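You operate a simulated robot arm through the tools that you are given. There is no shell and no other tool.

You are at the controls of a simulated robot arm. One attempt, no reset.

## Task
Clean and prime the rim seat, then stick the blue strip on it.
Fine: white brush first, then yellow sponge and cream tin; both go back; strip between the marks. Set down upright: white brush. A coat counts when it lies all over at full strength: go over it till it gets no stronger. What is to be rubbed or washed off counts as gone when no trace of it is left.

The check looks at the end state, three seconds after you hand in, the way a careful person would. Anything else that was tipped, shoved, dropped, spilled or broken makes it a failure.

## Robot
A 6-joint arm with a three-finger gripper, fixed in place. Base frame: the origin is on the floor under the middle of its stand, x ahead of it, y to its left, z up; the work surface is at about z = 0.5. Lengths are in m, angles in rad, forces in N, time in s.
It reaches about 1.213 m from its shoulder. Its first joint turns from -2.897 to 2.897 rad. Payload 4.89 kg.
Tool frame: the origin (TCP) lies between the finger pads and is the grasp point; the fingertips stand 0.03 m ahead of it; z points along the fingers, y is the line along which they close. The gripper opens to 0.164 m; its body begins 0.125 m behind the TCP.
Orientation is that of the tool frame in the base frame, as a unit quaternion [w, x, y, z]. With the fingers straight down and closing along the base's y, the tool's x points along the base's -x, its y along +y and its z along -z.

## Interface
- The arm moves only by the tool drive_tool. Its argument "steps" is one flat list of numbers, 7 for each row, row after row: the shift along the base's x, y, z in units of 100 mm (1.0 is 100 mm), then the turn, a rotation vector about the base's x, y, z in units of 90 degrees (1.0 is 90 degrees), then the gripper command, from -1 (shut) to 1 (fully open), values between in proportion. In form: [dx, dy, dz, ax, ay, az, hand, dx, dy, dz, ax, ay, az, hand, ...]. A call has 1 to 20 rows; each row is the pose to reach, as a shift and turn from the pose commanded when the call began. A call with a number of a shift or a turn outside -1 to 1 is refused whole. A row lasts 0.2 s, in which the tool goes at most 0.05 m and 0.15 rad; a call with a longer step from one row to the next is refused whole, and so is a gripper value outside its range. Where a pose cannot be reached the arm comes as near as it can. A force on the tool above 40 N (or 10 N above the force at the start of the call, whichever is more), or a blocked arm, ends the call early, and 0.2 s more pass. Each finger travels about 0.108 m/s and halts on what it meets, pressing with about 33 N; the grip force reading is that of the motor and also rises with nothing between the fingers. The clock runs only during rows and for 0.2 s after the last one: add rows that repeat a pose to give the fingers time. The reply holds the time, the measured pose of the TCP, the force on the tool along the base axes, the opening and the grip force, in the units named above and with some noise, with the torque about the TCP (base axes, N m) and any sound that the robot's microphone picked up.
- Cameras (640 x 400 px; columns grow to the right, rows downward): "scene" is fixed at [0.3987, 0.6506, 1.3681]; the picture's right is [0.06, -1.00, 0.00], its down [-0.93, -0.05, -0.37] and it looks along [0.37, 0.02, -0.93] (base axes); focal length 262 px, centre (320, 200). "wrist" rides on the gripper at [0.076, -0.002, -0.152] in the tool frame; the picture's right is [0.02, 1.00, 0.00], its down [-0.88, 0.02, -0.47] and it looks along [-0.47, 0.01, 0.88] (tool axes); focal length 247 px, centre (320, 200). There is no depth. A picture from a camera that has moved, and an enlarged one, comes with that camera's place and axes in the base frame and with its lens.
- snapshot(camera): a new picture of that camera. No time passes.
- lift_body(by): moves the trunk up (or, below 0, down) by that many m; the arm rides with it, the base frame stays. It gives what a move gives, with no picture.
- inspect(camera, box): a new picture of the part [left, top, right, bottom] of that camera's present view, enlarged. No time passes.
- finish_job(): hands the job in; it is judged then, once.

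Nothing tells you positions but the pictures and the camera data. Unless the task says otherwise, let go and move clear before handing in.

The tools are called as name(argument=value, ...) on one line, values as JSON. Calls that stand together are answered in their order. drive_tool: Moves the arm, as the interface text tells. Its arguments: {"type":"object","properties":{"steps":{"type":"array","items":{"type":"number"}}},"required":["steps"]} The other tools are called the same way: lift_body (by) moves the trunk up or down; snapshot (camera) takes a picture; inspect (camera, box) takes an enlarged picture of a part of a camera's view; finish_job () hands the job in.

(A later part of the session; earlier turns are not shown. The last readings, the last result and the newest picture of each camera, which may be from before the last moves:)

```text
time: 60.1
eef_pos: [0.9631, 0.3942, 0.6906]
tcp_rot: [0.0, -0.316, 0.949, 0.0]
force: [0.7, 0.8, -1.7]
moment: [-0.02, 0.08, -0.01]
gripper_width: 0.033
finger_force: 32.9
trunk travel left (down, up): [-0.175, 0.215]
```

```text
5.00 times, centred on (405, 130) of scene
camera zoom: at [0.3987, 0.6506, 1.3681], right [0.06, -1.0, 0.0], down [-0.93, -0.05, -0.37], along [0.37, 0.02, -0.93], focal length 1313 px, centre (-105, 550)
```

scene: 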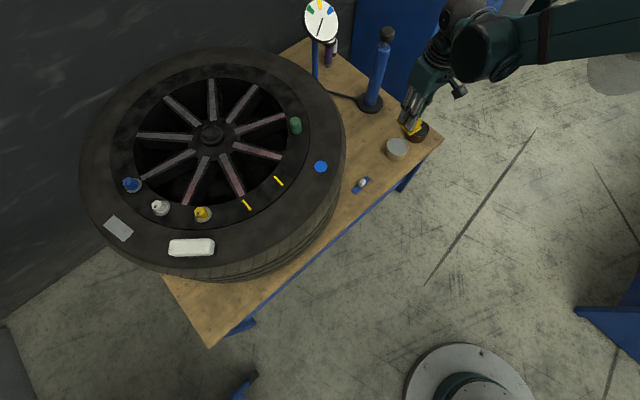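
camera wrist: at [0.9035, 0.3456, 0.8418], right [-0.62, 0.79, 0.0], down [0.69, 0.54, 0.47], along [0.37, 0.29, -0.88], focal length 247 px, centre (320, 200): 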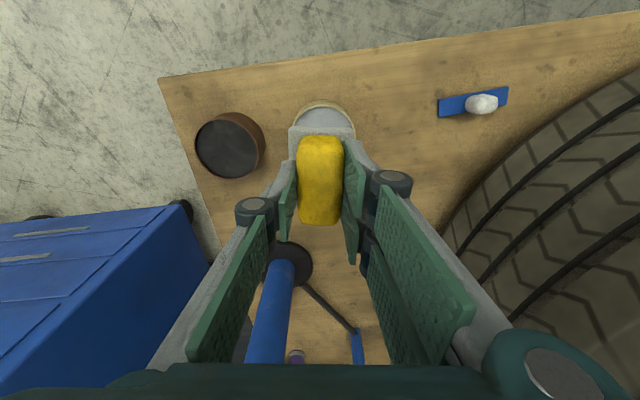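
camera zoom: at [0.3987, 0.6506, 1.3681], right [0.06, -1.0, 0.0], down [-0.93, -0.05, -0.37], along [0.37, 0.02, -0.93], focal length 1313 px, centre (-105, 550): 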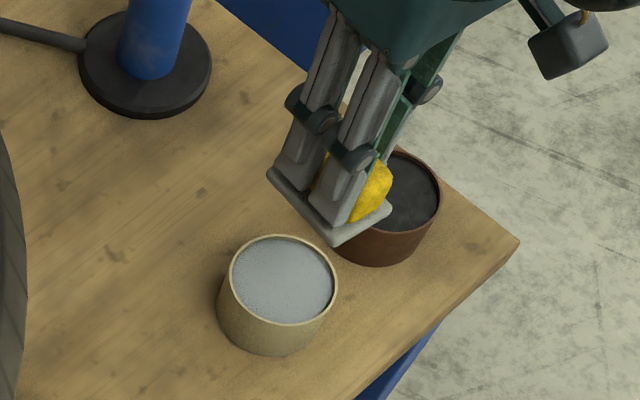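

The tin is undisturbed and the slab is fully loaded. I'm carrying the sponge up and across to the seat, turning it to lie along the tangent.

drive_tool(steps=[0, 0, 0.33, 0, 0, 0.09, -1, 0, 0, 0.66, 0, 0, 0.18, -1, 0, 0, 1.0, 0, 0, 0.27, -1])

drive_tool(steps=[0, 0, 0.33, 0, 0, 0.09, -1, 0, 0, 0.66, 0, 0, 0.18, -1, 0, 0, 1.0, 0, 0, 0.27, -1])

drive_tool(steps=[-0.21, 0.275, 0.1, 0, 0, 0.061, -1, -0.42, 0.55, 0.2, 0, 0, 0.122, -1, -0.63, 0.824, 0.3, 0, 0, 0.184, -1])

drive_tool(steps=[-0.21, 0.275, 0, 0, 0, 0.061, -1, -0.42, 0.55, 0, 0, 0, 0.122, -1, -0.63, 0.824, 0, 0, 0, 0.184, -1])

drive_tool(steps=[-0.21, 0.275, 0, 0, 0, 0.061, -1, -0.42, 0.55, 0, 0, 0, 0.122, -1, -0.63, 0.824, 0, 0, 0, 0.183, -1])

drive_tool(steps=[-0.21, 0.275, 0, 0, 0, 0, -1, -0.42, 0.55, 0, 0, 0, 0, -1, -0.63, 0.824, 0, 0, 0, 0, -1])

snapshot(camera="wrist")

```text
time: 61.0
eef_pos: [0.9629, 0.3925, 0.7879]
tcp_rot: [-0.001, -0.509, 0.861, 0.0]
force: [1.4, -0.7, -1.4]
moment: [-0.03, 0.18, 0.03]
gripper_width: 0.033
finger_force: 33.2
trunk travel left (down, up): [-0.175, 0.215]
```

```text
time: 61.8
eef_pos: [0.9626, 0.3951, 0.8882]
tcp_rot: [0.0, -0.679, 0.734, 0.0]
force: [1.0, 0.3, -0.8]
moment: [-0.05, 0.12, -0.02]
gripper_width: 0.033
finger_force: 32.7
trunk travel left (down, up): [-0.175, 0.215]
```

```text
time: 62.5
eef_pos: [0.9005, 0.4757, 0.9201]
tcp_rot: [0.0, 0.777, -0.629, 0.0]
force: [1.5, -1.1, -0.9]
moment: [0.2, 0.21, -0.02]
gripper_width: 0.0332
finger_force: 32.9
trunk travel left (down, up): [-0.175, 0.215]
```

```text
time: 63.4
eef_pos: [0.8386, 0.5605, 0.9215]
tcp_rot: [0.0, 0.86, -0.511, -0.001]
force: [1.3, -1.2, -0.1]
moment: [0.16, 0.16, 0.0]
gripper_width: 0.0331
finger_force: 33.1
trunk travel left (down, up): [-0.175, 0.215]
```

```text
time: 64.2
eef_pos: [0.7772, 0.6402, 0.9204]
tcp_rot: [-0.001, 0.924, -0.383, 0.0]
force: [1.2, -1.1, -0.7]
moment: [0.18, 0.16, 0.01]
gripper_width: 0.0332
finger_force: 32.8
trunk travel left (down, up): [-0.175, 0.215]
```

```text
time: 65.0
eef_pos: [0.7126, 0.7235, 0.9177]
tcp_rot: [0.0, 0.924, -0.384, -0.001]
force: [1.0, -1.9, -1.1]
moment: [0.22, 0.14, 0.0]
gripper_width: 0.0329
finger_force: 33.0
trunk travel left (down, up): [-0.175, 0.215]
```

```text
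taken
camera wrist: at [0.7686, 0.6701, 1.0696], right [-0.69, -0.72, 0.0], down [-0.64, 0.61, 0.47], along [-0.34, 0.33, -0.88], focal length 247 px, centre (320, 200)
```

wrist: 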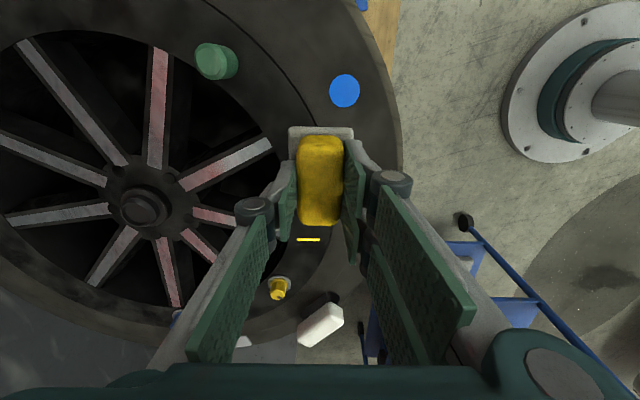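

drive_tool(steps=[-0.21, 0.28, 0, 0, 0, 0, -1, -0.42, 0.56, 0, 0, 0, 0, -1, -0.644, 0.844, 0, 0, 0, 0, -1, -0.644, 0.844, -0.4, 0, 0, 0, -1, -0.644, 0.844, -0.8, 0, 0, 0, -1])

snapshot(camera="wrist")

inspect(camera="scene", box=[220, 150, 316, 220])

```text
time: 66.2
eef_pos: [0.6457, 0.8062, 0.8396]
tcp_rot: [-0.001, 0.924, -0.383, 0.0]
force: [-2.0, -1.2, 0.7]
moment: [0.12, -0.12, 0.02]
gripper_width: 0.0331
finger_force: 32.6
trunk travel left (down, up): [-0.175, 0.215]
```

```text
taken
camera wrist: at [0.7002, 0.7538, 0.9912], right [-0.69, -0.72, 0.0], down [-0.64, 0.61, 0.47], along [-0.34, 0.33, -0.88], focal length 247 px, centre (320, 200)
```

wrist: 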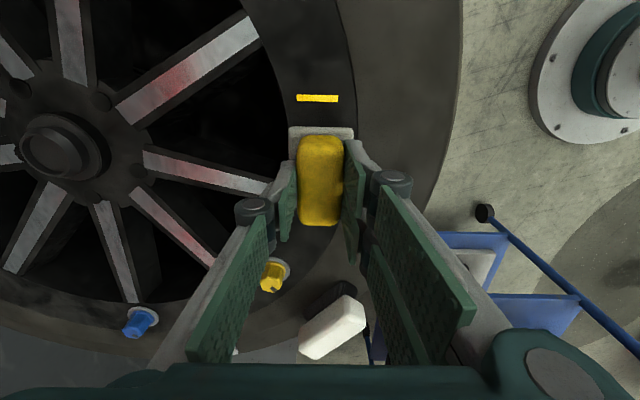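

```text
5.71 times, centred on (268, 185) of scene
camera zoom: at [0.3987, 0.6506, 1.3681], right [0.06, -1.0, 0.0], down [-0.93, -0.05, -0.37], along [0.37, 0.02, -0.93], focal length 1500 px, centre (617, 286)
```

zoom: 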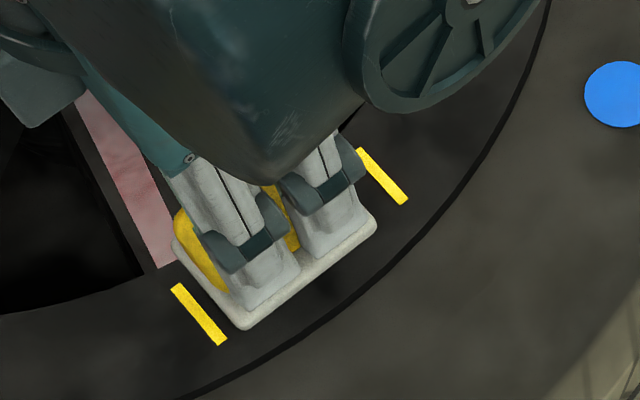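

The slab is centred between the marks. I'm lowering to contact.

drive_tool(steps=[0, 0, -0.1, 0, 0, 0, -1, 0, 0, -0.19, 0, 0, 0, -1, 0, 0, -0.2, 0, 0, 0, -1])

drive_tool(steps=[0, 0, -0.01, 0, 0, 0, -1, 0, 0, -0.02, 0, 0, 0, -1])

```text
time: 67.0
eef_pos: [0.6462, 0.8062, 0.8209]
tcp_rot: [0.0, 0.924, -0.383, 0.0]
force: [-0.2, 4.0, 28.2]
moment: [0.1, 0.12, -0.03]
gripper_width: 0.0331
finger_force: 33.5
trunk travel left (down, up): [-0.175, 0.215]
```

```text
time: 67.4
eef_pos: [0.645, 0.8075, 0.8213]
tcp_rot: [0.0, 0.924, -0.382, 0.001]
force: [-2.8, -2.3, 27.0]
moment: [-0.23, 0.2, -0.05]
gripper_width: 0.0329
finger_force: 32.7
trunk travel left (down, up): [-0.175, 0.215]
stopped in row 2: the force on the tool passed its limit at 42 N (the readings are from after the stop); the commanded pose is now the measured one
```

Contact came slightly earlier than I assumed. I'm easing off to a light press.

drive_tool(steps=[0.01, 0, 0.008, 0, 0, 0, -1, 0.02, 0, 0.008, 0, 0, 0, -1])

```text
time: 68.0
eef_pos: [0.6485, 0.8063, 0.8223]
tcp_rot: [-0.001, 0.924, -0.382, 0.0]
force: [-12.0, -6.9, 16.5]
moment: [-0.34, 0.49, 0.02]
gripper_width: 0.033
finger_force: 33.2
trunk travel left (down, up): [-0.175, 0.215]
```

drive_tool(steps=[0.099, -0.071, 0.004, 0, 0, 0, -1, -0.071, 0.099, 0.004, 0, 0, 0, -1, 0.099, -0.071, 0.004, 0, 0, 0, -1, -0.071, 0.099, 0.004, 0, 0, 0, -1, 0.085, -0.085, 0.004, 0, 0, 0, -1, -0.085, 0.085, 0.004, 0, 0, 0, -1, 0.071, -0.099, 0.004, 0, 0, 0, -1, -0.099, 0.071, 0.004, 0, 0, 0, -1, 0.071, -0.099, 0.004, 0, 0, 0, -1, -0.099, 0.071, 0.004, 0, 0, 0, -1, 0.085, -0.085, 0.004, 0, 0, 0, -1, -0.085, 0.085, 0.004, 0, 0, 0, -1, 0, 0, 0.004, 0, 0, 0, -1])

inspect(camera="scene", box=[220, 150, 316, 220])

```text
time: 70.8
eef_pos: [0.6458, 0.8093, 0.8216]
tcp_rot: [-0.002, 0.924, -0.382, 0.0]
force: [-9.8, 10.6, 17.0]
moment: [0.32, 0.42, -0.01]
gripper_width: 0.0332
finger_force: 32.8
trunk travel left (down, up): [-0.175, 0.215]
```

```text
5.71 times, centred on (268, 185) of scene
camera zoom: at [0.3987, 0.6506, 1.3681], right [0.06, -1.0, 0.0], down [-0.93, -0.05, -0.37], along [0.37, 0.02, -0.93], focal length 1500 px, centre (617, 286)
```

zoom: 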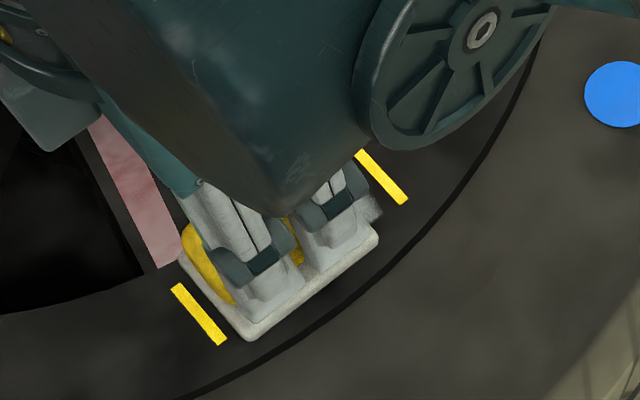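

A grey coat is showing near mark B. I'll do another pass with slightly wider strokes, then lift to inspect.

drive_tool(steps=[0.12, -0.12, 0.002, 0, 0, 0, -1, -0.12, 0.12, 0.002, 0, 0, 0, -1, 0.134, -0.099, 0.002, 0, 0, 0, -1, -0.099, 0.134, 0.002, 0, 0, 0, -1, 0.099, -0.134, 0.002, 0, 0, 0, -1, -0.134, 0.099, 0.002, 0, 0, 0, -1, 0.12, -0.12, 0.002, 0, 0, 0, -1, -0.12, 0.12, 0.002, 0, 0, 0, -1, 0.134, -0.099, 0.002, 0, 0, 0, -1, -0.099, 0.134, 0.002, 0, 0, 0, -1, 0.099, -0.134, 0.002, 0, 0, 0, -1, -0.134, 0.099, 0.002, 0, 0, 0, -1, 0, 0, 0.002, 0, 0, 0, -1])

drive_tool(steps=[0, 0, 0.3, 0, 0, 0, -1, 0, 0.1, 0.6, 0, 0, 0, -1, -0.05, 0.4, 0.8, 0, 0, 0, -1, -0.1, 0.84, 1.0, 0, 0, 0, -1])

inspect(camera="scene", box=[220, 150, 316, 220])

snapshot(camera="wrist")

```text
time: 73.6
eef_pos: [0.645, 0.8102, 0.821]
tcp_rot: [-0.001, 0.924, -0.382, 0.0]
force: [-18.4, 11.9, 25.1]
moment: [0.36, 0.72, -0.09]
gripper_width: 0.0331
finger_force: 32.8
trunk travel left (down, up): [-0.175, 0.215]
```

```text
time: 74.6
eef_pos: [0.6387, 0.8903, 0.9203]
tcp_rot: [-0.001, 0.923, -0.385, 0.0]
force: [0.9, -0.8, 0.6]
moment: [0.18, 0.1, -0.02]
gripper_width: 0.0331
finger_force: 33.0
trunk travel left (down, up): [-0.175, 0.215]
```

```text
5.71 times, centred on (268, 185) of scene
camera zoom: at [0.3987, 0.6506, 1.3681], right [0.06, -1.0, 0.0], down [-0.93, -0.05, -0.37], along [0.37, 0.02, -0.93], focal length 1500 px, centre (617, 286)
```

zoom: 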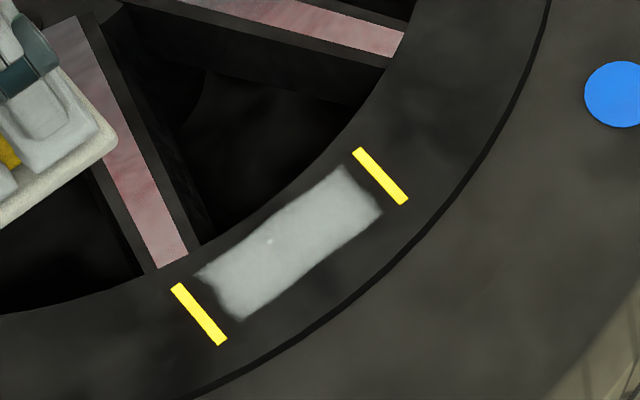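

```text
taken
camera wrist: at [0.694, 0.8368, 1.0715], right [-0.69, -0.72, 0.0], down [-0.64, 0.61, 0.47], along [-0.34, 0.33, -0.88], focal length 247 px, centre (320, 200)
```

wrist: 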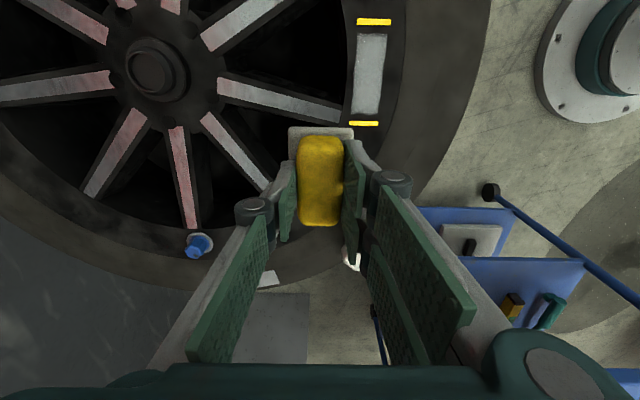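

inspect(camera="wrist", box=[335, 10, 405, 135])

inspect(camera="scene", box=[244, 170, 292, 210])

inspect(camera="scene", box=[150, 120, 260, 220])

```text
3.20 times, centred on (370, 72) of wrist
camera zoom: at [0.694, 0.8368, 1.0715], right [-0.69, -0.72, 0.0], down [-0.64, 0.61, 0.47], along [-0.34, 0.33, -0.88], focal length 790 px, centre (160, 608)
```

zoom: 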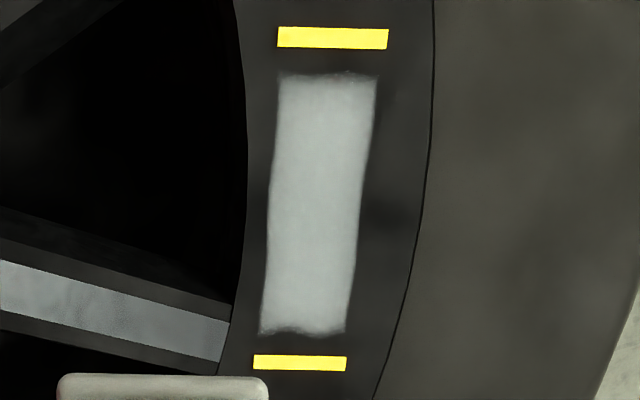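

```text
10.00 times, centred on (268, 190) of scene
camera zoom: at [0.3987, 0.6506, 1.3681], right [0.06, -1.0, 0.0], down [-0.93, -0.05, -0.37], along [0.37, 0.02, -0.93], focal length 2626 px, centre (840, 300)
```

zoom: 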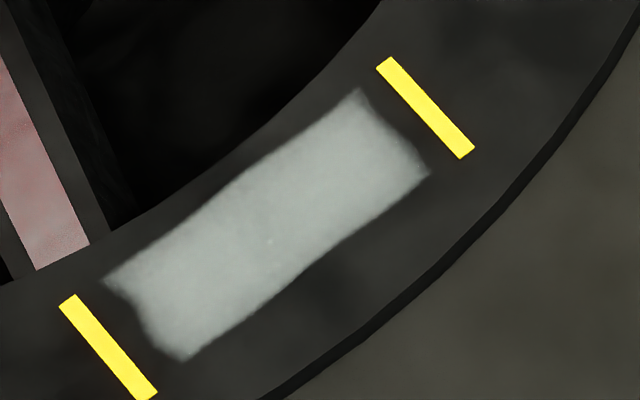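

```text
4.00 times, centred on (205, 170) of scene
camera zoom: at [0.3987, 0.6506, 1.3681], right [0.06, -1.0, 0.0], down [-0.93, -0.05, -0.37], along [0.37, 0.02, -0.93], focal length 1050 px, centre (780, 320)
```

zoom: 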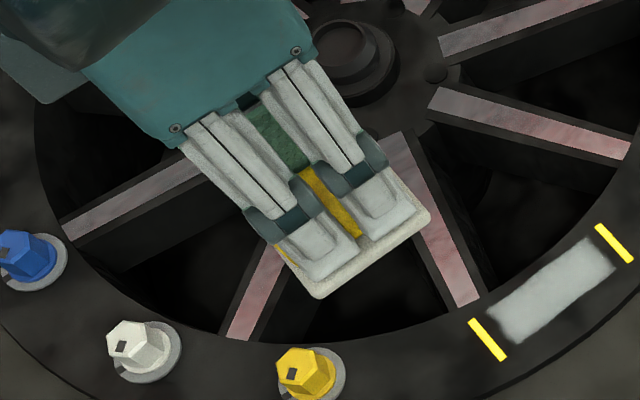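

The coat covers the seat rectangle between the marks. I'll go over it again with wider strokes to see whether it gets any stronger, especially at the edges.

drive_tool(steps=[0.03, -0.3, 0, 0, 0, 0, -1, 0.06, -0.6, -0.1, 0, 0, 0, -1, 0.1, -0.84, -0.4, 0, 0, 0, -1, 0.1, -0.84, -0.75, 0, 0, 0, -1, 0.1, -0.84, -0.93, 0, 0, 0, -1, 0.1, -0.84, -0.98, 0, 0, 0, -1, 0.1, -0.84, -0.995, 0, 0, 0, -1])

```text
time: 76.2
eef_pos: [0.6487, 0.807, 0.8205]
tcp_rot: [0.0, 0.924, -0.382, 0.001]
force: [0.2, -0.4, 0.1]
moment: [-0.03, -0.03, 0.0]
gripper_width: 0.0329
finger_force: 32.8
trunk travel left (down, up): [-0.175, 0.215]
```

drive_tool(steps=[0, 0, -0.01, 0, 0, 0, -1, 0, 0, -0.01, 0, 0, 0, -1])

```text
time: 76.8
eef_pos: [0.6485, 0.8083, 0.8204]
tcp_rot: [-0.001, 0.924, -0.383, 0.001]
force: [0.0, -2.2, 11.4]
moment: [-0.11, 0.03, -0.02]
gripper_width: 0.033
finger_force: 33.0
trunk travel left (down, up): [-0.175, 0.215]
```

drive_tool(steps=[0.177, -0.106, 0, 0, 0, 0, -1, -0.106, 0.177, 0, 0, 0, 0, -1, 0.177, -0.106, 0, 0, 0, 0, -1, -0.106, 0.177, 0, 0, 0, 0, -1, 0.141, -0.141, 0, 0, 0, 0, -1, -0.141, 0.141, 0, 0, 0, 0, -1, 0.106, -0.177, 0, 0, 0, 0, -1, -0.177, 0.106, 0, 0, 0, 0, -1, 0.106, -0.177, 0, 0, 0, 0, -1, -0.177, 0.106, 0, 0, 0, 0, -1, 0.141, -0.141, 0, 0, 0, 0, -1, -0.141, 0.141, 0, 0, 0, 0, -1, 0.177, -0.106, 0, 0, 0, 0, -1, -0.106, 0.177, 0, 0, 0, 0, -1, 0.106, -0.177, 0, 0, 0, 0, -1, -0.177, 0.106, 0, 0, 0, 0, -1, 0.141, -0.141, 0, 0, 0, 0, -1, -0.141, 0.141, 0, 0, 0, 0, -1, 0, 0, 0, 0, 0, 0, -1])

drive_tool(steps=[0, 0, 0.3, 0, 0, 0, -1, 0, 0.1, 0.6, 0, 0, 0, -1, -0.05, 0.4, 0.8, 0, 0, 0, -1, -0.1, 0.84, 1.0, 0, 0, 0, -1])

inspect(camera="wrist", box=[335, 10, 405, 135])

inspect(camera="scene", box=[244, 170, 292, 210])

inspect(camera="scene", box=[150, 120, 260, 220])

```text
time: 80.8
eef_pos: [0.6482, 0.8083, 0.8209]
tcp_rot: [-0.001, 0.924, -0.382, -0.001]
force: [-2.2, 3.7, 5.2]
moment: [0.12, 0.09, -0.08]
gripper_width: 0.033
finger_force: 32.7
trunk travel left (down, up): [-0.175, 0.215]
```

```text
time: 81.8
eef_pos: [0.6431, 0.8912, 0.9215]
tcp_rot: [-0.001, 0.923, -0.384, -0.001]
force: [0.8, -1.3, 0.3]
moment: [0.19, 0.08, 0.03]
gripper_width: 0.0328
finger_force: 32.7
trunk travel left (down, up): [-0.175, 0.215]
```

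```text
3.20 times, centred on (370, 72) of wrist
camera zoom: at [0.6979, 0.8378, 1.0728], right [-0.69, -0.72, 0.0], down [-0.64, 0.61, 0.47], along [-0.34, 0.33, -0.88], focal length 790 px, centre (160, 608)
```

zoom: 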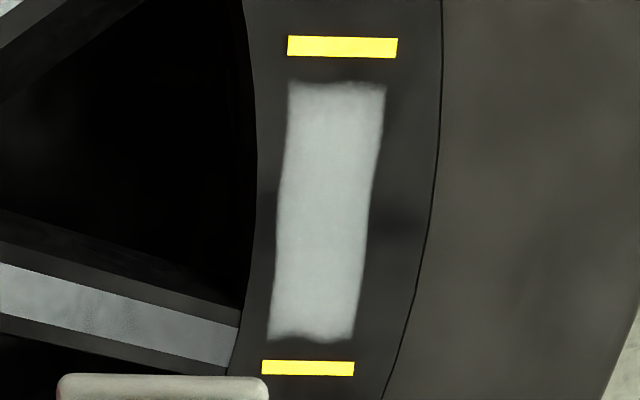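

```text
10.00 times, centred on (268, 190) of scene
camera zoom: at [0.3987, 0.6506, 1.3681], right [0.06, -1.0, 0.0], down [-0.93, -0.05, -0.37], along [0.37, 0.02, -0.93], focal length 2626 px, centre (840, 300)
```

zoom: 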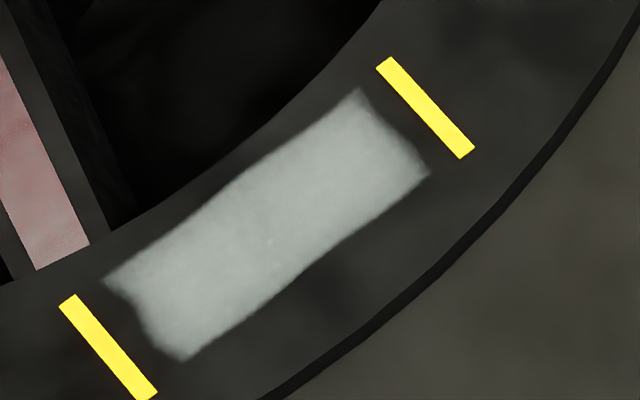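

```text
4.00 times, centred on (205, 170) of scene
camera zoom: at [0.3987, 0.6506, 1.3681], right [0.06, -1.0, 0.0], down [-0.93, -0.05, -0.37], along [0.37, 0.02, -0.93], focal length 1050 px, centre (780, 320)
```

zoom: 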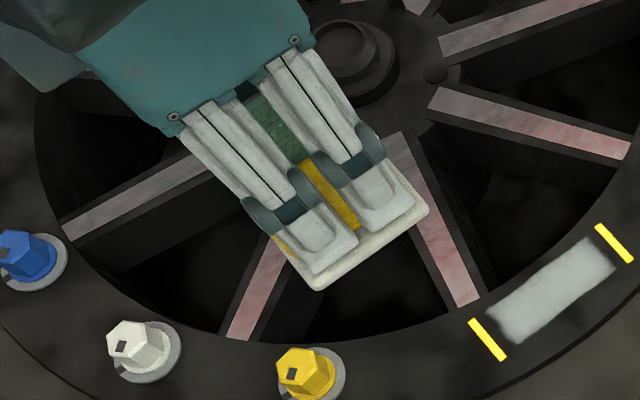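

The second pass made no visible change, so the coat is at full strength across the seat. Now I'll return the sponge to its original spot and orientation.

drive_tool(steps=[0.29, -0.157, 0, 0, 0, -0.091, -1, 0.58, -0.313, 0, 0, 0, -0.182, -1, 0.872, -0.47, 0, 0, 0, -0.273, -1])

drive_tool(steps=[0.29, -0.157, 0, 0, 0, -0.091, -1, 0.58, -0.313, 0, 0, 0, -0.182, -1, 0.872, -0.47, 0, 0, 0, -0.273, -1])

drive_tool(steps=[0.29, -0.157, 0, 0, 0, -0.091, -1, 0.58, -0.313, 0, 0, 0, -0.182, -1, 0.872, -0.47, 0, 0, 0, -0.273, -1])

drive_tool(steps=[0.29, -0.157, 0, 0, 0, -0.091, -1, 0.58, -0.313, 0, 0, 0, -0.182, -1, 0.872, -0.468, 0, 0, 0, -0.272, -1])

snapshot(camera="wrist")

snapshot(camera="scene")

```text
time: 82.6
eef_pos: [0.7248, 0.846, 0.9198]
tcp_rot: [-0.001, 0.821, -0.571, 0.001]
force: [-1.1, 0.8, 0.3]
moment: [-0.07, -0.1, -0.04]
gripper_width: 0.0333
finger_force: 32.7
trunk travel left (down, up): [-0.175, 0.215]
```

```text
time: 83.4
eef_pos: [0.8099, 0.7978, 0.9203]
tcp_rot: [0.001, -0.682, 0.732, 0.0]
force: [-0.9, -0.1, 0.1]
moment: [-0.14, -0.22, 0.0]
gripper_width: 0.033
finger_force: 33.1
trunk travel left (down, up): [-0.175, 0.215]
```

```text
time: 84.2
eef_pos: [0.8998, 0.7529, 0.9219]
tcp_rot: [0.001, -0.511, 0.86, 0.0]
force: [-1.4, 1.0, 0.2]
moment: [-0.13, -0.29, 0.01]
gripper_width: 0.0331
finger_force: 33.2
trunk travel left (down, up): [-0.175, 0.215]
```

```text
time: 85.0
eef_pos: [0.9875, 0.7048, 0.9216]
tcp_rot: [0.001, -0.315, 0.949, 0.001]
force: [-1.3, 0.1, 0.6]
moment: [-0.13, -0.18, 0.02]
gripper_width: 0.0331
finger_force: 32.6
trunk travel left (down, up): [-0.175, 0.215]
```

```text
taken
camera wrist: at [0.9273, 0.658, 1.0722], right [-0.62, 0.79, 0.0], down [0.69, 0.54, 0.47], along [0.37, 0.29, -0.88], focal length 247 px, centre (320, 200)
```

wrist: 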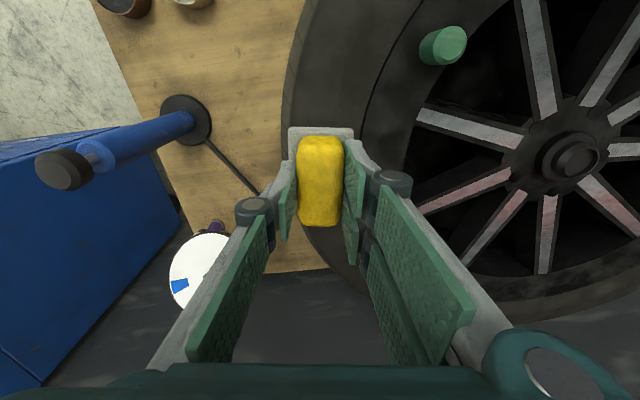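

```text
taken
```

scene: 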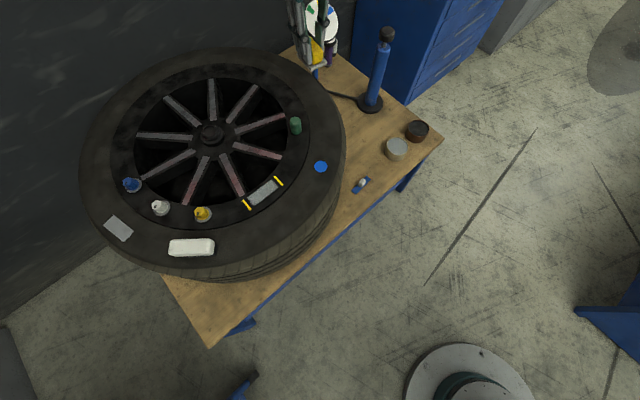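

The sponge is over its home position. I'm lowering it gently to the tyre.

drive_tool(steps=[0, 0, -0.4, 0, 0, 0, -1, 0, 0, -0.75, 0, 0, 0, -1, 0, 0, -0.93, 0, 0, 0, -1, 0, 0, -0.98, 0, 0, 0, -1])

```text
time: 86.0
eef_pos: [0.9887, 0.7045, 0.8203]
tcp_rot: [-0.001, -0.316, 0.949, 0.0]
force: [-0.2, 0.2, -0.6]
moment: [-0.03, 0.04, 0.01]
gripper_width: 0.0329
finger_force: 33.2
trunk travel left (down, up): [-0.175, 0.215]
```

drive_tool(steps=[-0.02, 0, 0, 0, 0, 0, -1, -0.02, 0, -0.01, 0, 0, 0, -1])

inspect(camera="scene", box=[280, 60, 360, 110])

```text
time: 86.6
eef_pos: [0.9864, 0.7052, 0.8213]
tcp_rot: [0.001, -0.315, 0.949, 0.0]
force: [-0.1, 0.3, -0.3]
moment: [0.03, -0.03, -0.01]
gripper_width: 0.0328
finger_force: 32.7
trunk travel left (down, up): [-0.175, 0.215]
```

```text
8.00 times, centred on (320, 85) of scene
camera zoom: at [0.3987, 0.6506, 1.3681], right [0.06, -1.0, 0.0], down [-0.93, -0.05, -0.37], along [0.37, 0.02, -0.93], focal length 2100 px, centre (320, 1120)
```

zoom: 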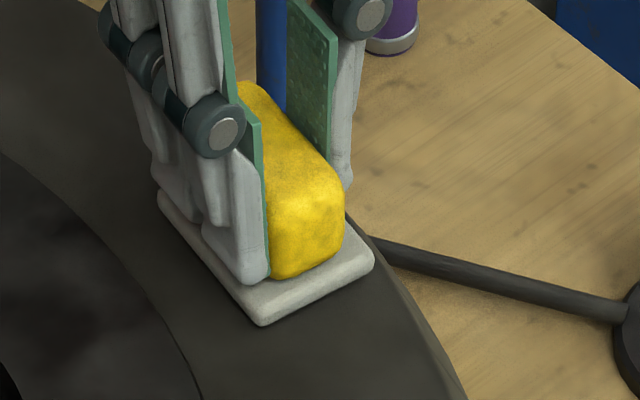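

drive_tool(steps=[0, 0, -0.006, 0, 0, 0, -1, 0, 0, -0.012, 0, 0, 0, -1])

```text
time: 87.2
eef_pos: [0.9857, 0.702, 0.82]
tcp_rot: [0.002, -0.316, 0.949, 0.001]
force: [3.3, 2.8, 5.4]
moment: [0.12, -0.09, -0.03]
gripper_width: 0.0329
finger_force: 33.1
trunk travel left (down, up): [-0.175, 0.215]
```

Light contact with the tyre (5 N). I'm opening the fingers slightly to release the sponge.

drive_tool(steps=[0, 0, 0, 0, 0, 0, -0.55, 0, 0, 0, 0, 0, 0, -0.4, 0, 0, 0, 0, 0, 0, -0.3, 0, 0, 0, 0, 0, 0, -0.3])

inspect(camera="scene", box=[280, 60, 360, 110])

inspect(camera="wrist", box=[240, 100, 400, 260])

```text
time: 88.2
eef_pos: [0.9841, 0.7026, 0.8192]
tcp_rot: [0.001, -0.316, 0.949, 0.0]
force: [-0.2, 0.8, 0.3]
moment: [0.02, 0.0, 0.02]
gripper_width: 0.0574
finger_force: 0.2
trunk travel left (down, up): [-0.175, 0.215]
```

```text
8.00 times, centred on (320, 85) of scene
camera zoom: at [0.3987, 0.6506, 1.3681], right [0.06, -1.0, 0.0], down [-0.93, -0.05, -0.37], along [0.37, 0.02, -0.93], focal length 2100 px, centre (320, 1120)
```

zoom: 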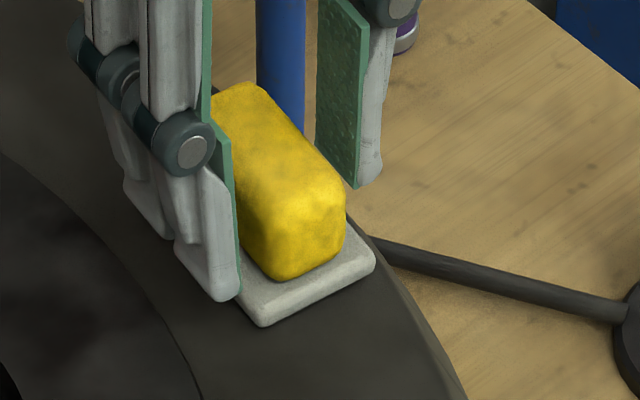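

```text
2.50 times, centred on (320, 180) of wrist
camera zoom: at [0.9253, 0.6561, 0.9717], right [-0.62, 0.79, 0.0], down [0.69, 0.54, 0.47], along [0.37, 0.29, -0.88], focal length 617 px, centre (320, 250)
```

zoom: 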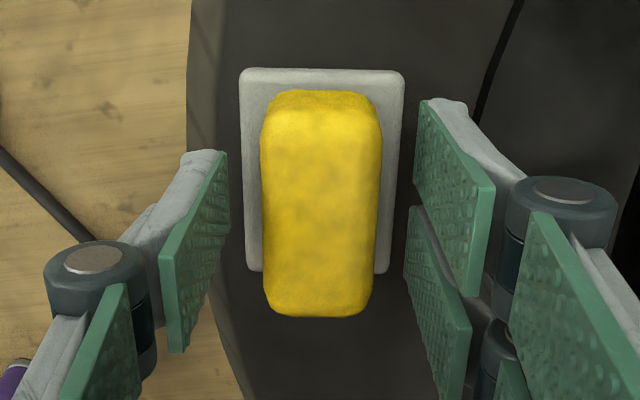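

The sponge is home and flat. I'm rising clear and checking the scene.

drive_tool(steps=[0, 0, 0.2, 0, 0, 0, -0.3, 0, 0, 0.6, 0, 0, 0, -0.3, 0, 0, 1.0, 0, 0, 0, -0.1])

drive_tool(steps=[-0.1, -0.3, 0.1, 0, 0, 0, 0, -0.2, -0.65, 0.2, 0, 0, 0, 0, -0.3, -1.0, 0.2, 0, 0, 0, 0])

inspect(camera="scene", box=[290, 60, 338, 108])

snapshot(camera="wrist")

```text
time: 89.0
eef_pos: [0.9869, 0.704, 0.9208]
tcp_rot: [0.0, -0.316, 0.949, 0.0]
force: [1.9, 0.7, -1.3]
moment: [-0.1, 0.15, 0.01]
gripper_width: 0.0737
finger_force: 0.0
trunk travel left (down, up): [-0.175, 0.215]
```

```text
time: 89.8
eef_pos: [0.9553, 0.6062, 0.9397]
tcp_rot: [0.0, -0.317, 0.949, -0.001]
force: [0.1, 1.8, -0.8]
moment: [-0.23, 0.05, 0.01]
gripper_width: 0.0818
finger_force: 0.1
trunk travel left (down, up): [-0.175, 0.215]
```

```text
8.33 times, centred on (314, 84) of scene
camera zoom: at [0.3987, 0.6506, 1.3681], right [0.06, -1.0, 0.0], down [-0.93, -0.05, -0.37], along [0.37, 0.02, -0.93], focal length 2188 px, centre (370, 1167)
```

zoom: 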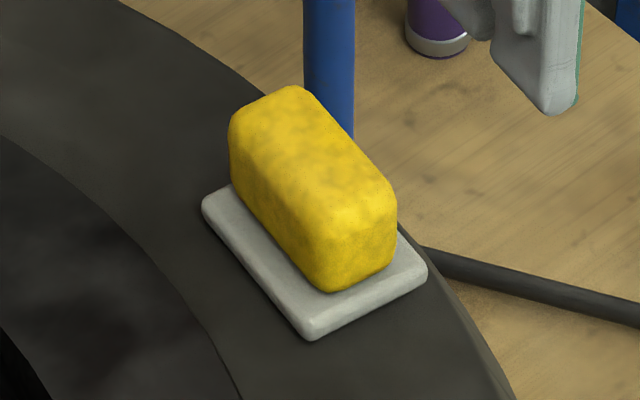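

```text
taken
camera wrist: at [0.8956, 0.5588, 1.0904], right [-0.62, 0.79, 0.0], down [0.69, 0.54, 0.47], along [0.37, 0.29, -0.88], focal length 247 px, centre (320, 200)
```

wrist: 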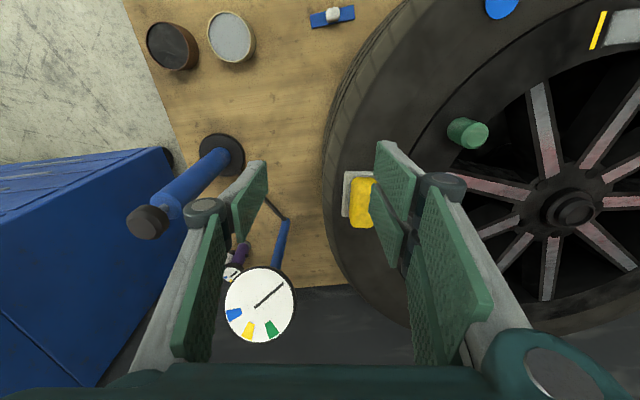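

The sponge is exactly back where it was. Next is the blue strip, near (0.811, 0.524) on the table. Its axis is at about -42° with a white knob on top, so I'm moving above it.

drive_tool(steps=[-0.25, -0.14, 0, 0, 0, 0.045, 0, -0.5, -0.28, 0, 0, 0, 0.09, 0, -0.75, -0.42, 0, 0, 0, 0.125, 0])

drive_tool(steps=[-0.35, -0.2, 0, 0, 0, 0, 0, -0.69, -0.39, -0.2, 0, 0, 0, 0, -0.69, -0.39, -0.6, 0, 0, 0, 0, -0.69, -0.39, -1.0, 0, 0, 0, 0])

snapshot(camera="wrist")

snapshot(camera="scene")

```text
time: 90.6
eef_pos: [0.8811, 0.5615, 0.9394]
tcp_rot: [-0.001, -0.408, 0.913, 0.0]
force: [1.2, 1.4, -0.5]
moment: [-0.06, 0.13, 0.05]
gripper_width: 0.082
finger_force: 0.0
trunk travel left (down, up): [-0.175, 0.215]
```

```text
time: 91.6
eef_pos: [0.8115, 0.5214, 0.8403]
tcp_rot: [0.001, -0.408, 0.913, -0.001]
force: [-1.3, -0.8, 1.4]
moment: [0.17, -0.24, 0.01]
gripper_width: 0.082
finger_force: 0.0
trunk travel left (down, up): [-0.175, 0.215]
```

```text
taken
camera wrist: at [0.7612, 0.4642, 0.9919], right [-0.76, 0.65, 0.0], down [0.57, 0.67, 0.47], along [0.31, 0.36, -0.88], focal length 247 px, centre (320, 200)
```

wrist: 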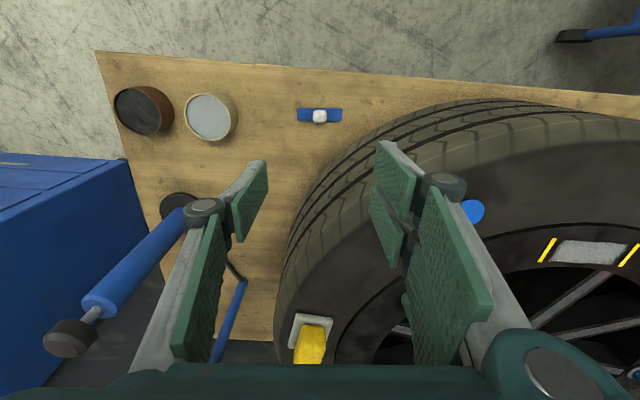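

```text
taken
```

scene: 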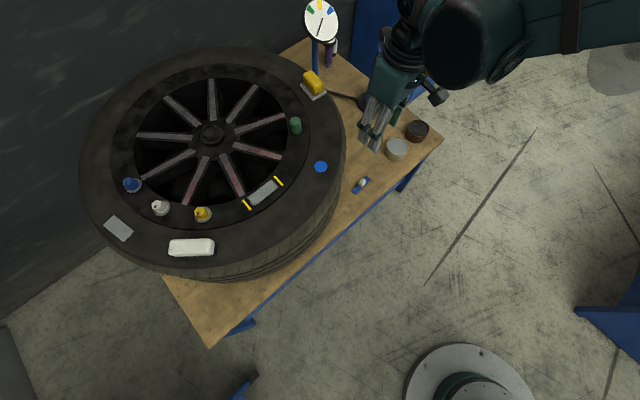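

inspect(camera="wrist", box=[280, 90, 360, 140])

inspect(camera="scene", box=[330, 160, 394, 210])

```text
8.00 times, centred on (320, 115) of wrist
camera zoom: at [0.7612, 0.4642, 0.9919], right [-0.76, 0.65, 0.0], down [0.57, 0.67, 0.47], along [0.31, 0.36, -0.88], focal length 1976 px, centre (320, 880)
```

zoom: 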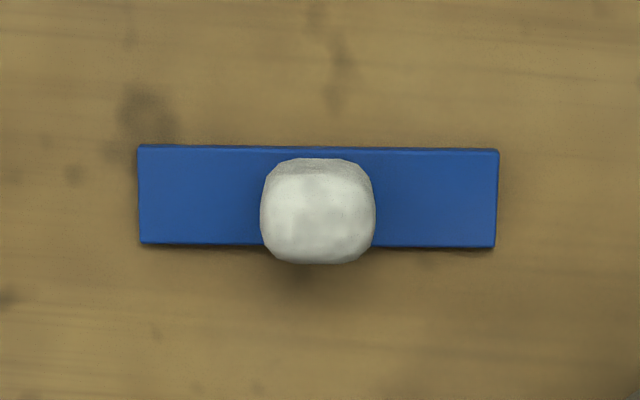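

```text
8.00 times, centred on (362, 185) of scene
camera zoom: at [0.3987, 0.6506, 1.3681], right [0.06, -1.0, 0.0], down [-0.93, -0.05, -0.37], along [0.37, 0.02, -0.93], focal length 2100 px, centre (-16, 320)
```

zoom: 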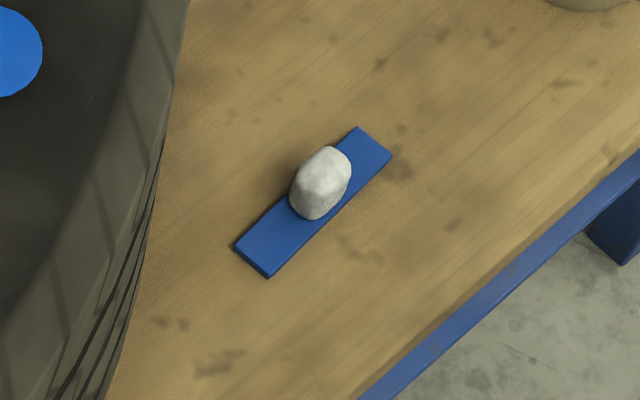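

The strip is horizontal in view and centred under the tool. I'm descending with a narrower opening.

drive_tool(steps=[0, 0, -0.35, 0, 0, -0.005, -0.2, 0, 0, -0.7, 0, 0, -0.009, -0.3, 0, 0, -1.0, 0, 0, -0.009, -0.3])

drive_tool(steps=[0, 0, -0.35, 0, 0, 0, -0.3, 0, 0, -0.7, 0, 0, 0, -0.3, 0, 0, -1.0, 0, 0, 0, -0.3])

snapshot(camera="wrist")

snapshot(camera="scene")

```text
time: 92.4
eef_pos: [0.8099, 0.524, 0.7385]
tcp_rot: [0.001, -0.401, 0.916, -0.001]
force: [-0.7, -0.3, 1.9]
moment: [0.09, -0.16, -0.01]
gripper_width: 0.0573
finger_force: 0.1
trunk travel left (down, up): [-0.175, 0.215]
```

```text
time: 93.2
eef_pos: [0.8114, 0.523, 0.641]
tcp_rot: [0.001, -0.401, 0.916, -0.001]
force: [-0.7, -0.3, 1.4]
moment: [0.07, -0.13, 0.0]
gripper_width: 0.0574
finger_force: 0.0
trunk travel left (down, up): [-0.175, 0.215]
```

```text
taken
camera wrist: at [0.761, 0.4662, 0.7919], right [-0.75, 0.66, 0.0], down [0.58, 0.66, 0.47], along [0.32, 0.35, -0.88], focal length 247 px, centre (320, 200)
```

wrist: 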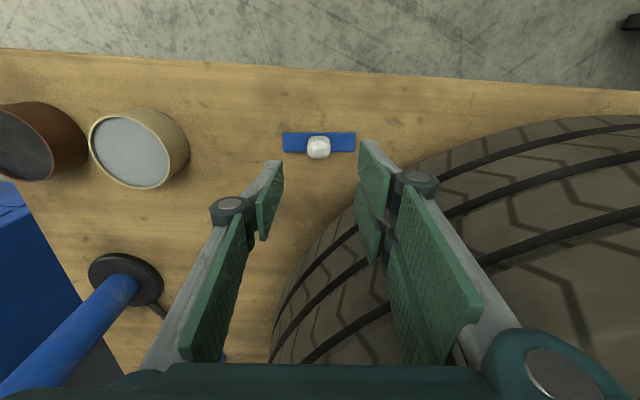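

```text
taken
```

scene: 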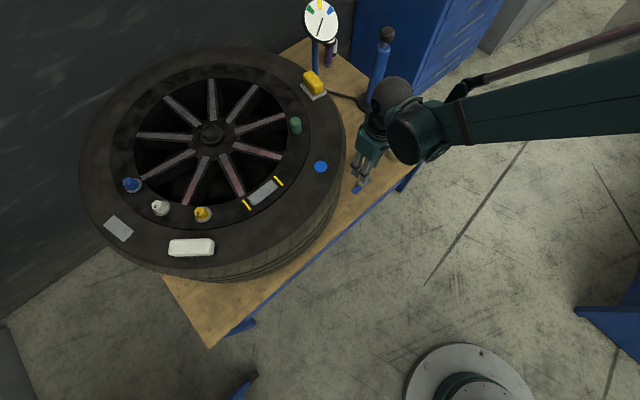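

inspect(camera="scene", box=[310, 80, 440, 210])

inspect(camera="wrist", box=[240, 100, 400, 220])

```text
3.08 times, centred on (375, 145) of scene
camera zoom: at [0.3987, 0.6506, 1.3681], right [0.06, -1.0, 0.0], down [-0.93, -0.05, -0.37], along [0.37, 0.02, -0.93], focal length 808 px, centre (151, 369)
```

zoom: 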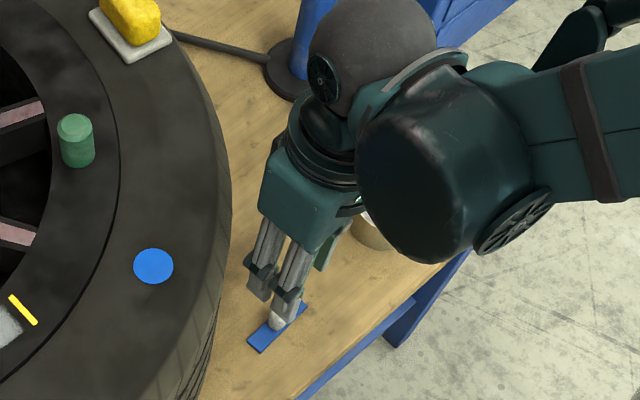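

```text
3.33 times, centred on (320, 160) of wrist
camera zoom: at [0.761, 0.4662, 0.7919], right [-0.75, 0.66, 0.0], down [0.58, 0.66, 0.47], along [0.32, 0.35, -0.88], focal length 823 px, centre (320, 333)
```

zoom: 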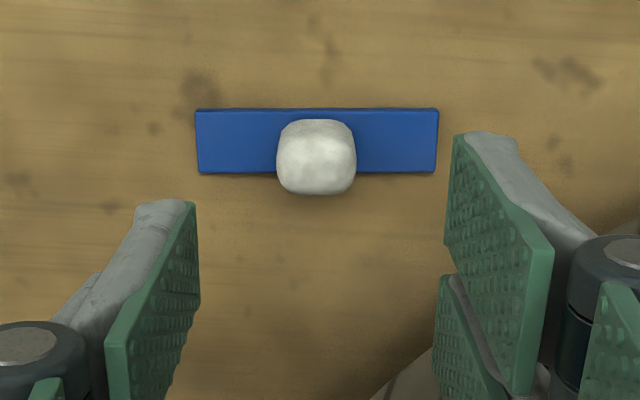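

There looks to be a 2 cm or so gap between the palm and the tyre. I'm descending in steps and watching both the gap and the force.

drive_tool(steps=[0, 0, -0.2, 0, 0, 0, -0.3, 0, 0, -0.45, 0, 0, 0, -0.3])

inspect(camera="scene", box=[310, 100, 420, 210])

snapshot(camera="wrist")

```text
time: 93.8
eef_pos: [0.8121, 0.5228, 0.595]
tcp_rot: [0.001, -0.401, 0.916, 0.0]
force: [-0.1, -0.4, 1.0]
moment: [0.09, -0.05, -0.02]
gripper_width: 0.0576
finger_force: 0.0
trunk travel left (down, up): [-0.175, 0.215]
```

```text
3.64 times, centred on (365, 155) of scene
camera zoom: at [0.3987, 0.6506, 1.3681], right [0.06, -1.0, 0.0], down [-0.93, -0.05, -0.37], along [0.37, 0.02, -0.93], focal length 955 px, centre (156, 364)
```

zoom: 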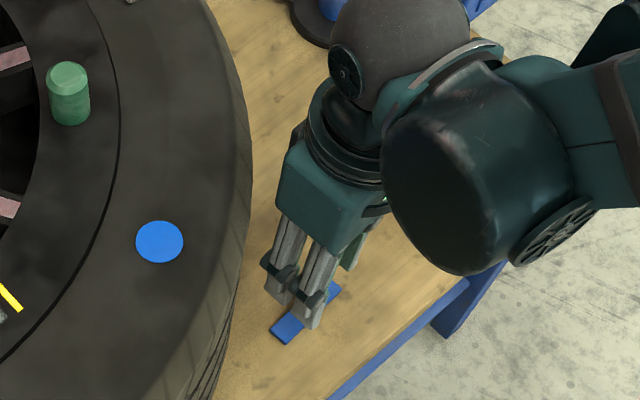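

```text
taken
camera wrist: at [0.7615, 0.4662, 0.7473], right [-0.75, 0.66, 0.0], down [0.58, 0.66, 0.47], along [0.31, 0.35, -0.88], focal length 247 px, centre (320, 200)
```

wrist: 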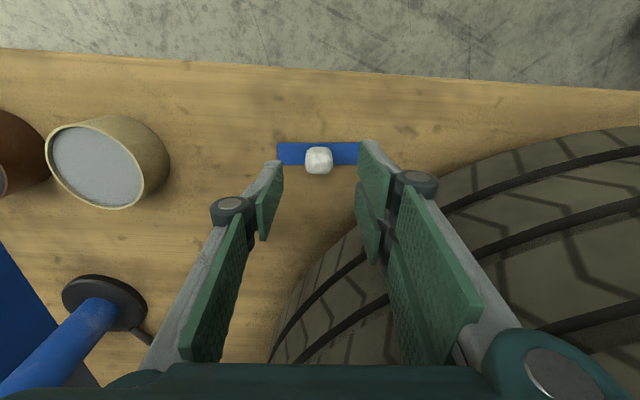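

drive_tool(steps=[0, 0, -0.2, 0, 0, 0, -0.3, 0, 0, -0.4, 0, 0, 0, -0.3, 0, 0, -0.45, 0, 0, 0, -0.3])

inspect(camera="wrist", box=[240, 110, 400, 250])

inspect(camera="scene", box=[310, 110, 410, 210])

```text
time: 94.6
eef_pos: [0.8111, 0.5241, 0.5501]
tcp_rot: [0.001, -0.401, 0.916, 0.0]
force: [0.3, 0.3, 0.2]
moment: [-0.01, -0.04, -0.03]
gripper_width: 0.0573
finger_force: 0.1
trunk travel left (down, up): [-0.175, 0.215]
```

```text
2.86 times, centred on (320, 180) of wrist
camera zoom: at [0.7609, 0.4659, 0.7022], right [-0.75, 0.66, 0.0], down [0.58, 0.66, 0.47], along [0.31, 0.35, -0.88], focal length 706 px, centre (320, 257)
```

zoom: 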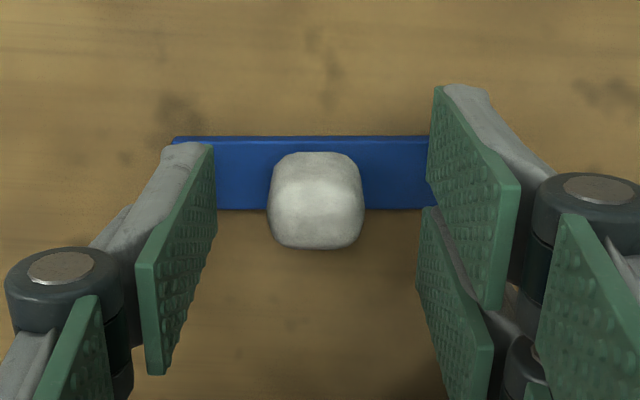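

```text
4.00 times, centred on (360, 160) of scene
camera zoom: at [0.3987, 0.6506, 1.3681], right [0.06, -1.0, 0.0], down [-0.93, -0.05, -0.37], along [0.37, 0.02, -0.93], focal length 1050 px, centre (160, 360)
```

zoom: 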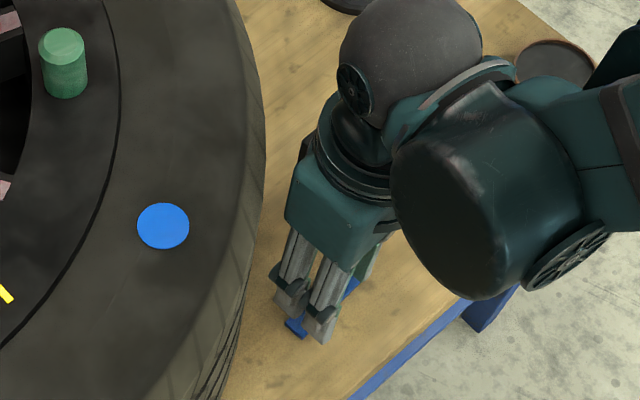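

drive_tool(steps=[0, 0, -0.05, 0, 0, 0, -0.3, 0, 0, -0.11, 0, 0, 0, -0.3])

inspect(camera="wrist", box=[240, 110, 400, 250])

```text
time: 95.2
eef_pos: [0.8108, 0.5215, 0.5392]
tcp_rot: [0.001, -0.401, 0.916, -0.001]
force: [0.3, 0.6, 0.0]
moment: [0.04, 0.0, -0.02]
gripper_width: 0.0573
finger_force: 0.0
trunk travel left (down, up): [-0.175, 0.215]
```

```text
2.86 times, centred on (320, 180) of wrist
camera zoom: at [0.761, 0.4651, 0.6909], right [-0.75, 0.66, 0.0], down [0.58, 0.66, 0.47], along [0.31, 0.35, -0.88], focal length 706 px, centre (320, 257)
```

zoom: 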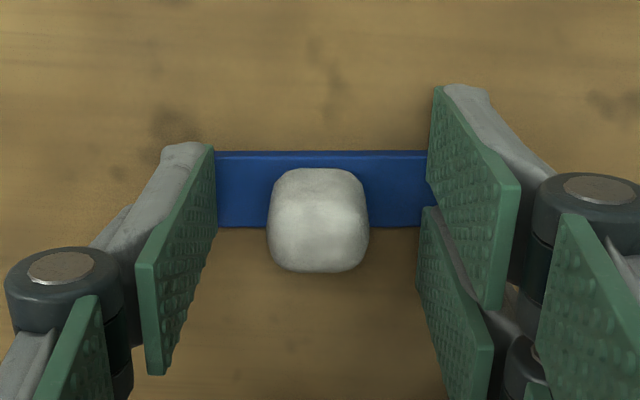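

The knob sits centrally between the pads. Closing on it.

drive_tool(steps=[0, 0, 0, 0, 0, 0, -0.5, 0, 0, 0, 0, 0, 0, -0.65, 0, 0, 0, 0, 0, 0, -0.8, 0, 0, 0, 0, 0, 0, -1, 0, 0, 0, 0, 0, 0, -1])

inspect(camera="wrist", box=[240, 110, 400, 250])

```text
time: 96.4
eef_pos: [0.8114, 0.5225, 0.5386]
tcp_rot: [0.0, -0.4, 0.916, 0.0]
force: [0.0, -0.8, 1.1]
moment: [-0.02, 0.02, -0.02]
gripper_width: 0.0246
finger_force: 33.2
trunk travel left (down, up): [-0.175, 0.215]
```

```text
2.86 times, centred on (320, 180) of wrist
camera zoom: at [0.761, 0.4651, 0.6909], right [-0.75, 0.66, 0.0], down [0.58, 0.66, 0.47], along [0.31, 0.35, -0.88], focal length 706 px, centre (320, 257)
```

zoom: 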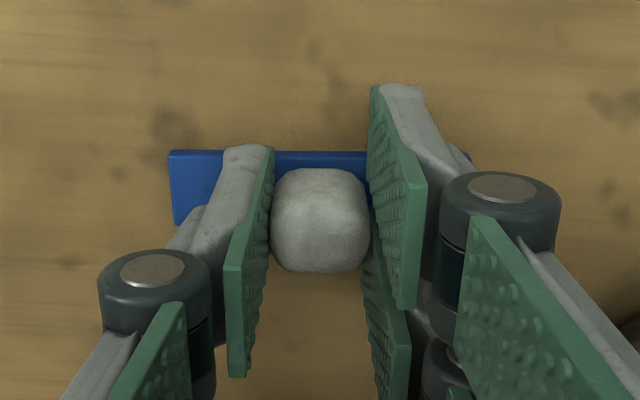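

The knob is gripped. I'm lifting straight up clear of the table and tyre.

drive_tool(steps=[0, 0, 0.1, 0, 0, 0, -1, 0, 0, 0.4, 0, 0, 0, -1, 0, 0, 0.7, 0, 0, 0, -1, 0, 0, 1.0, 0, 0, 0, -1])

snapshot(camera="wrist")

inspect(camera="scene", box=[310, 110, 410, 210])

```text
time: 97.4
eef_pos: [0.8095, 0.525, 0.6399]
tcp_rot: [0.001, -0.401, 0.916, 0.0]
force: [0.9, 0.1, -1.0]
moment: [-0.03, 0.06, -0.02]
gripper_width: 0.0248
finger_force: 33.1
trunk travel left (down, up): [-0.175, 0.215]
```

```text
taken
camera wrist: at [0.7601, 0.467, 0.791], right [-0.75, 0.66, 0.0], down [0.58, 0.66, 0.47], along [0.31, 0.35, -0.88], focal length 247 px, centre (320, 200)
```

wrist: 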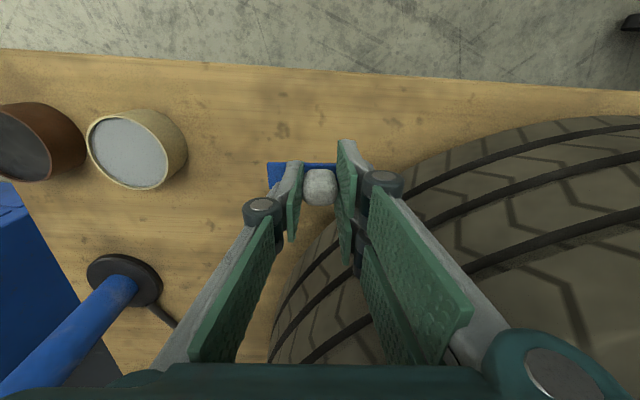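

```text
4.00 times, centred on (360, 160) of scene
camera zoom: at [0.3987, 0.6506, 1.3681], right [0.06, -1.0, 0.0], down [-0.93, -0.05, -0.37], along [0.37, 0.02, -0.93], focal length 1050 px, centre (160, 360)
```

zoom: 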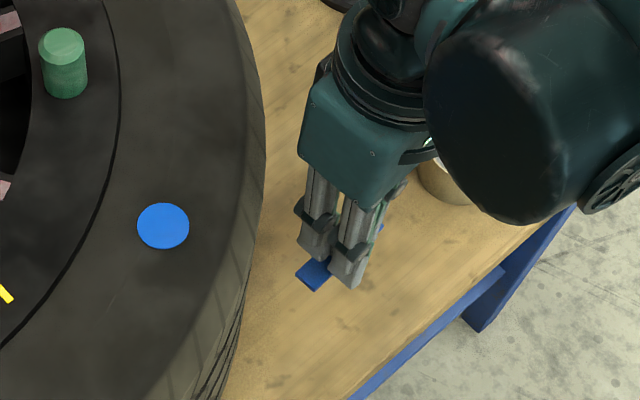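

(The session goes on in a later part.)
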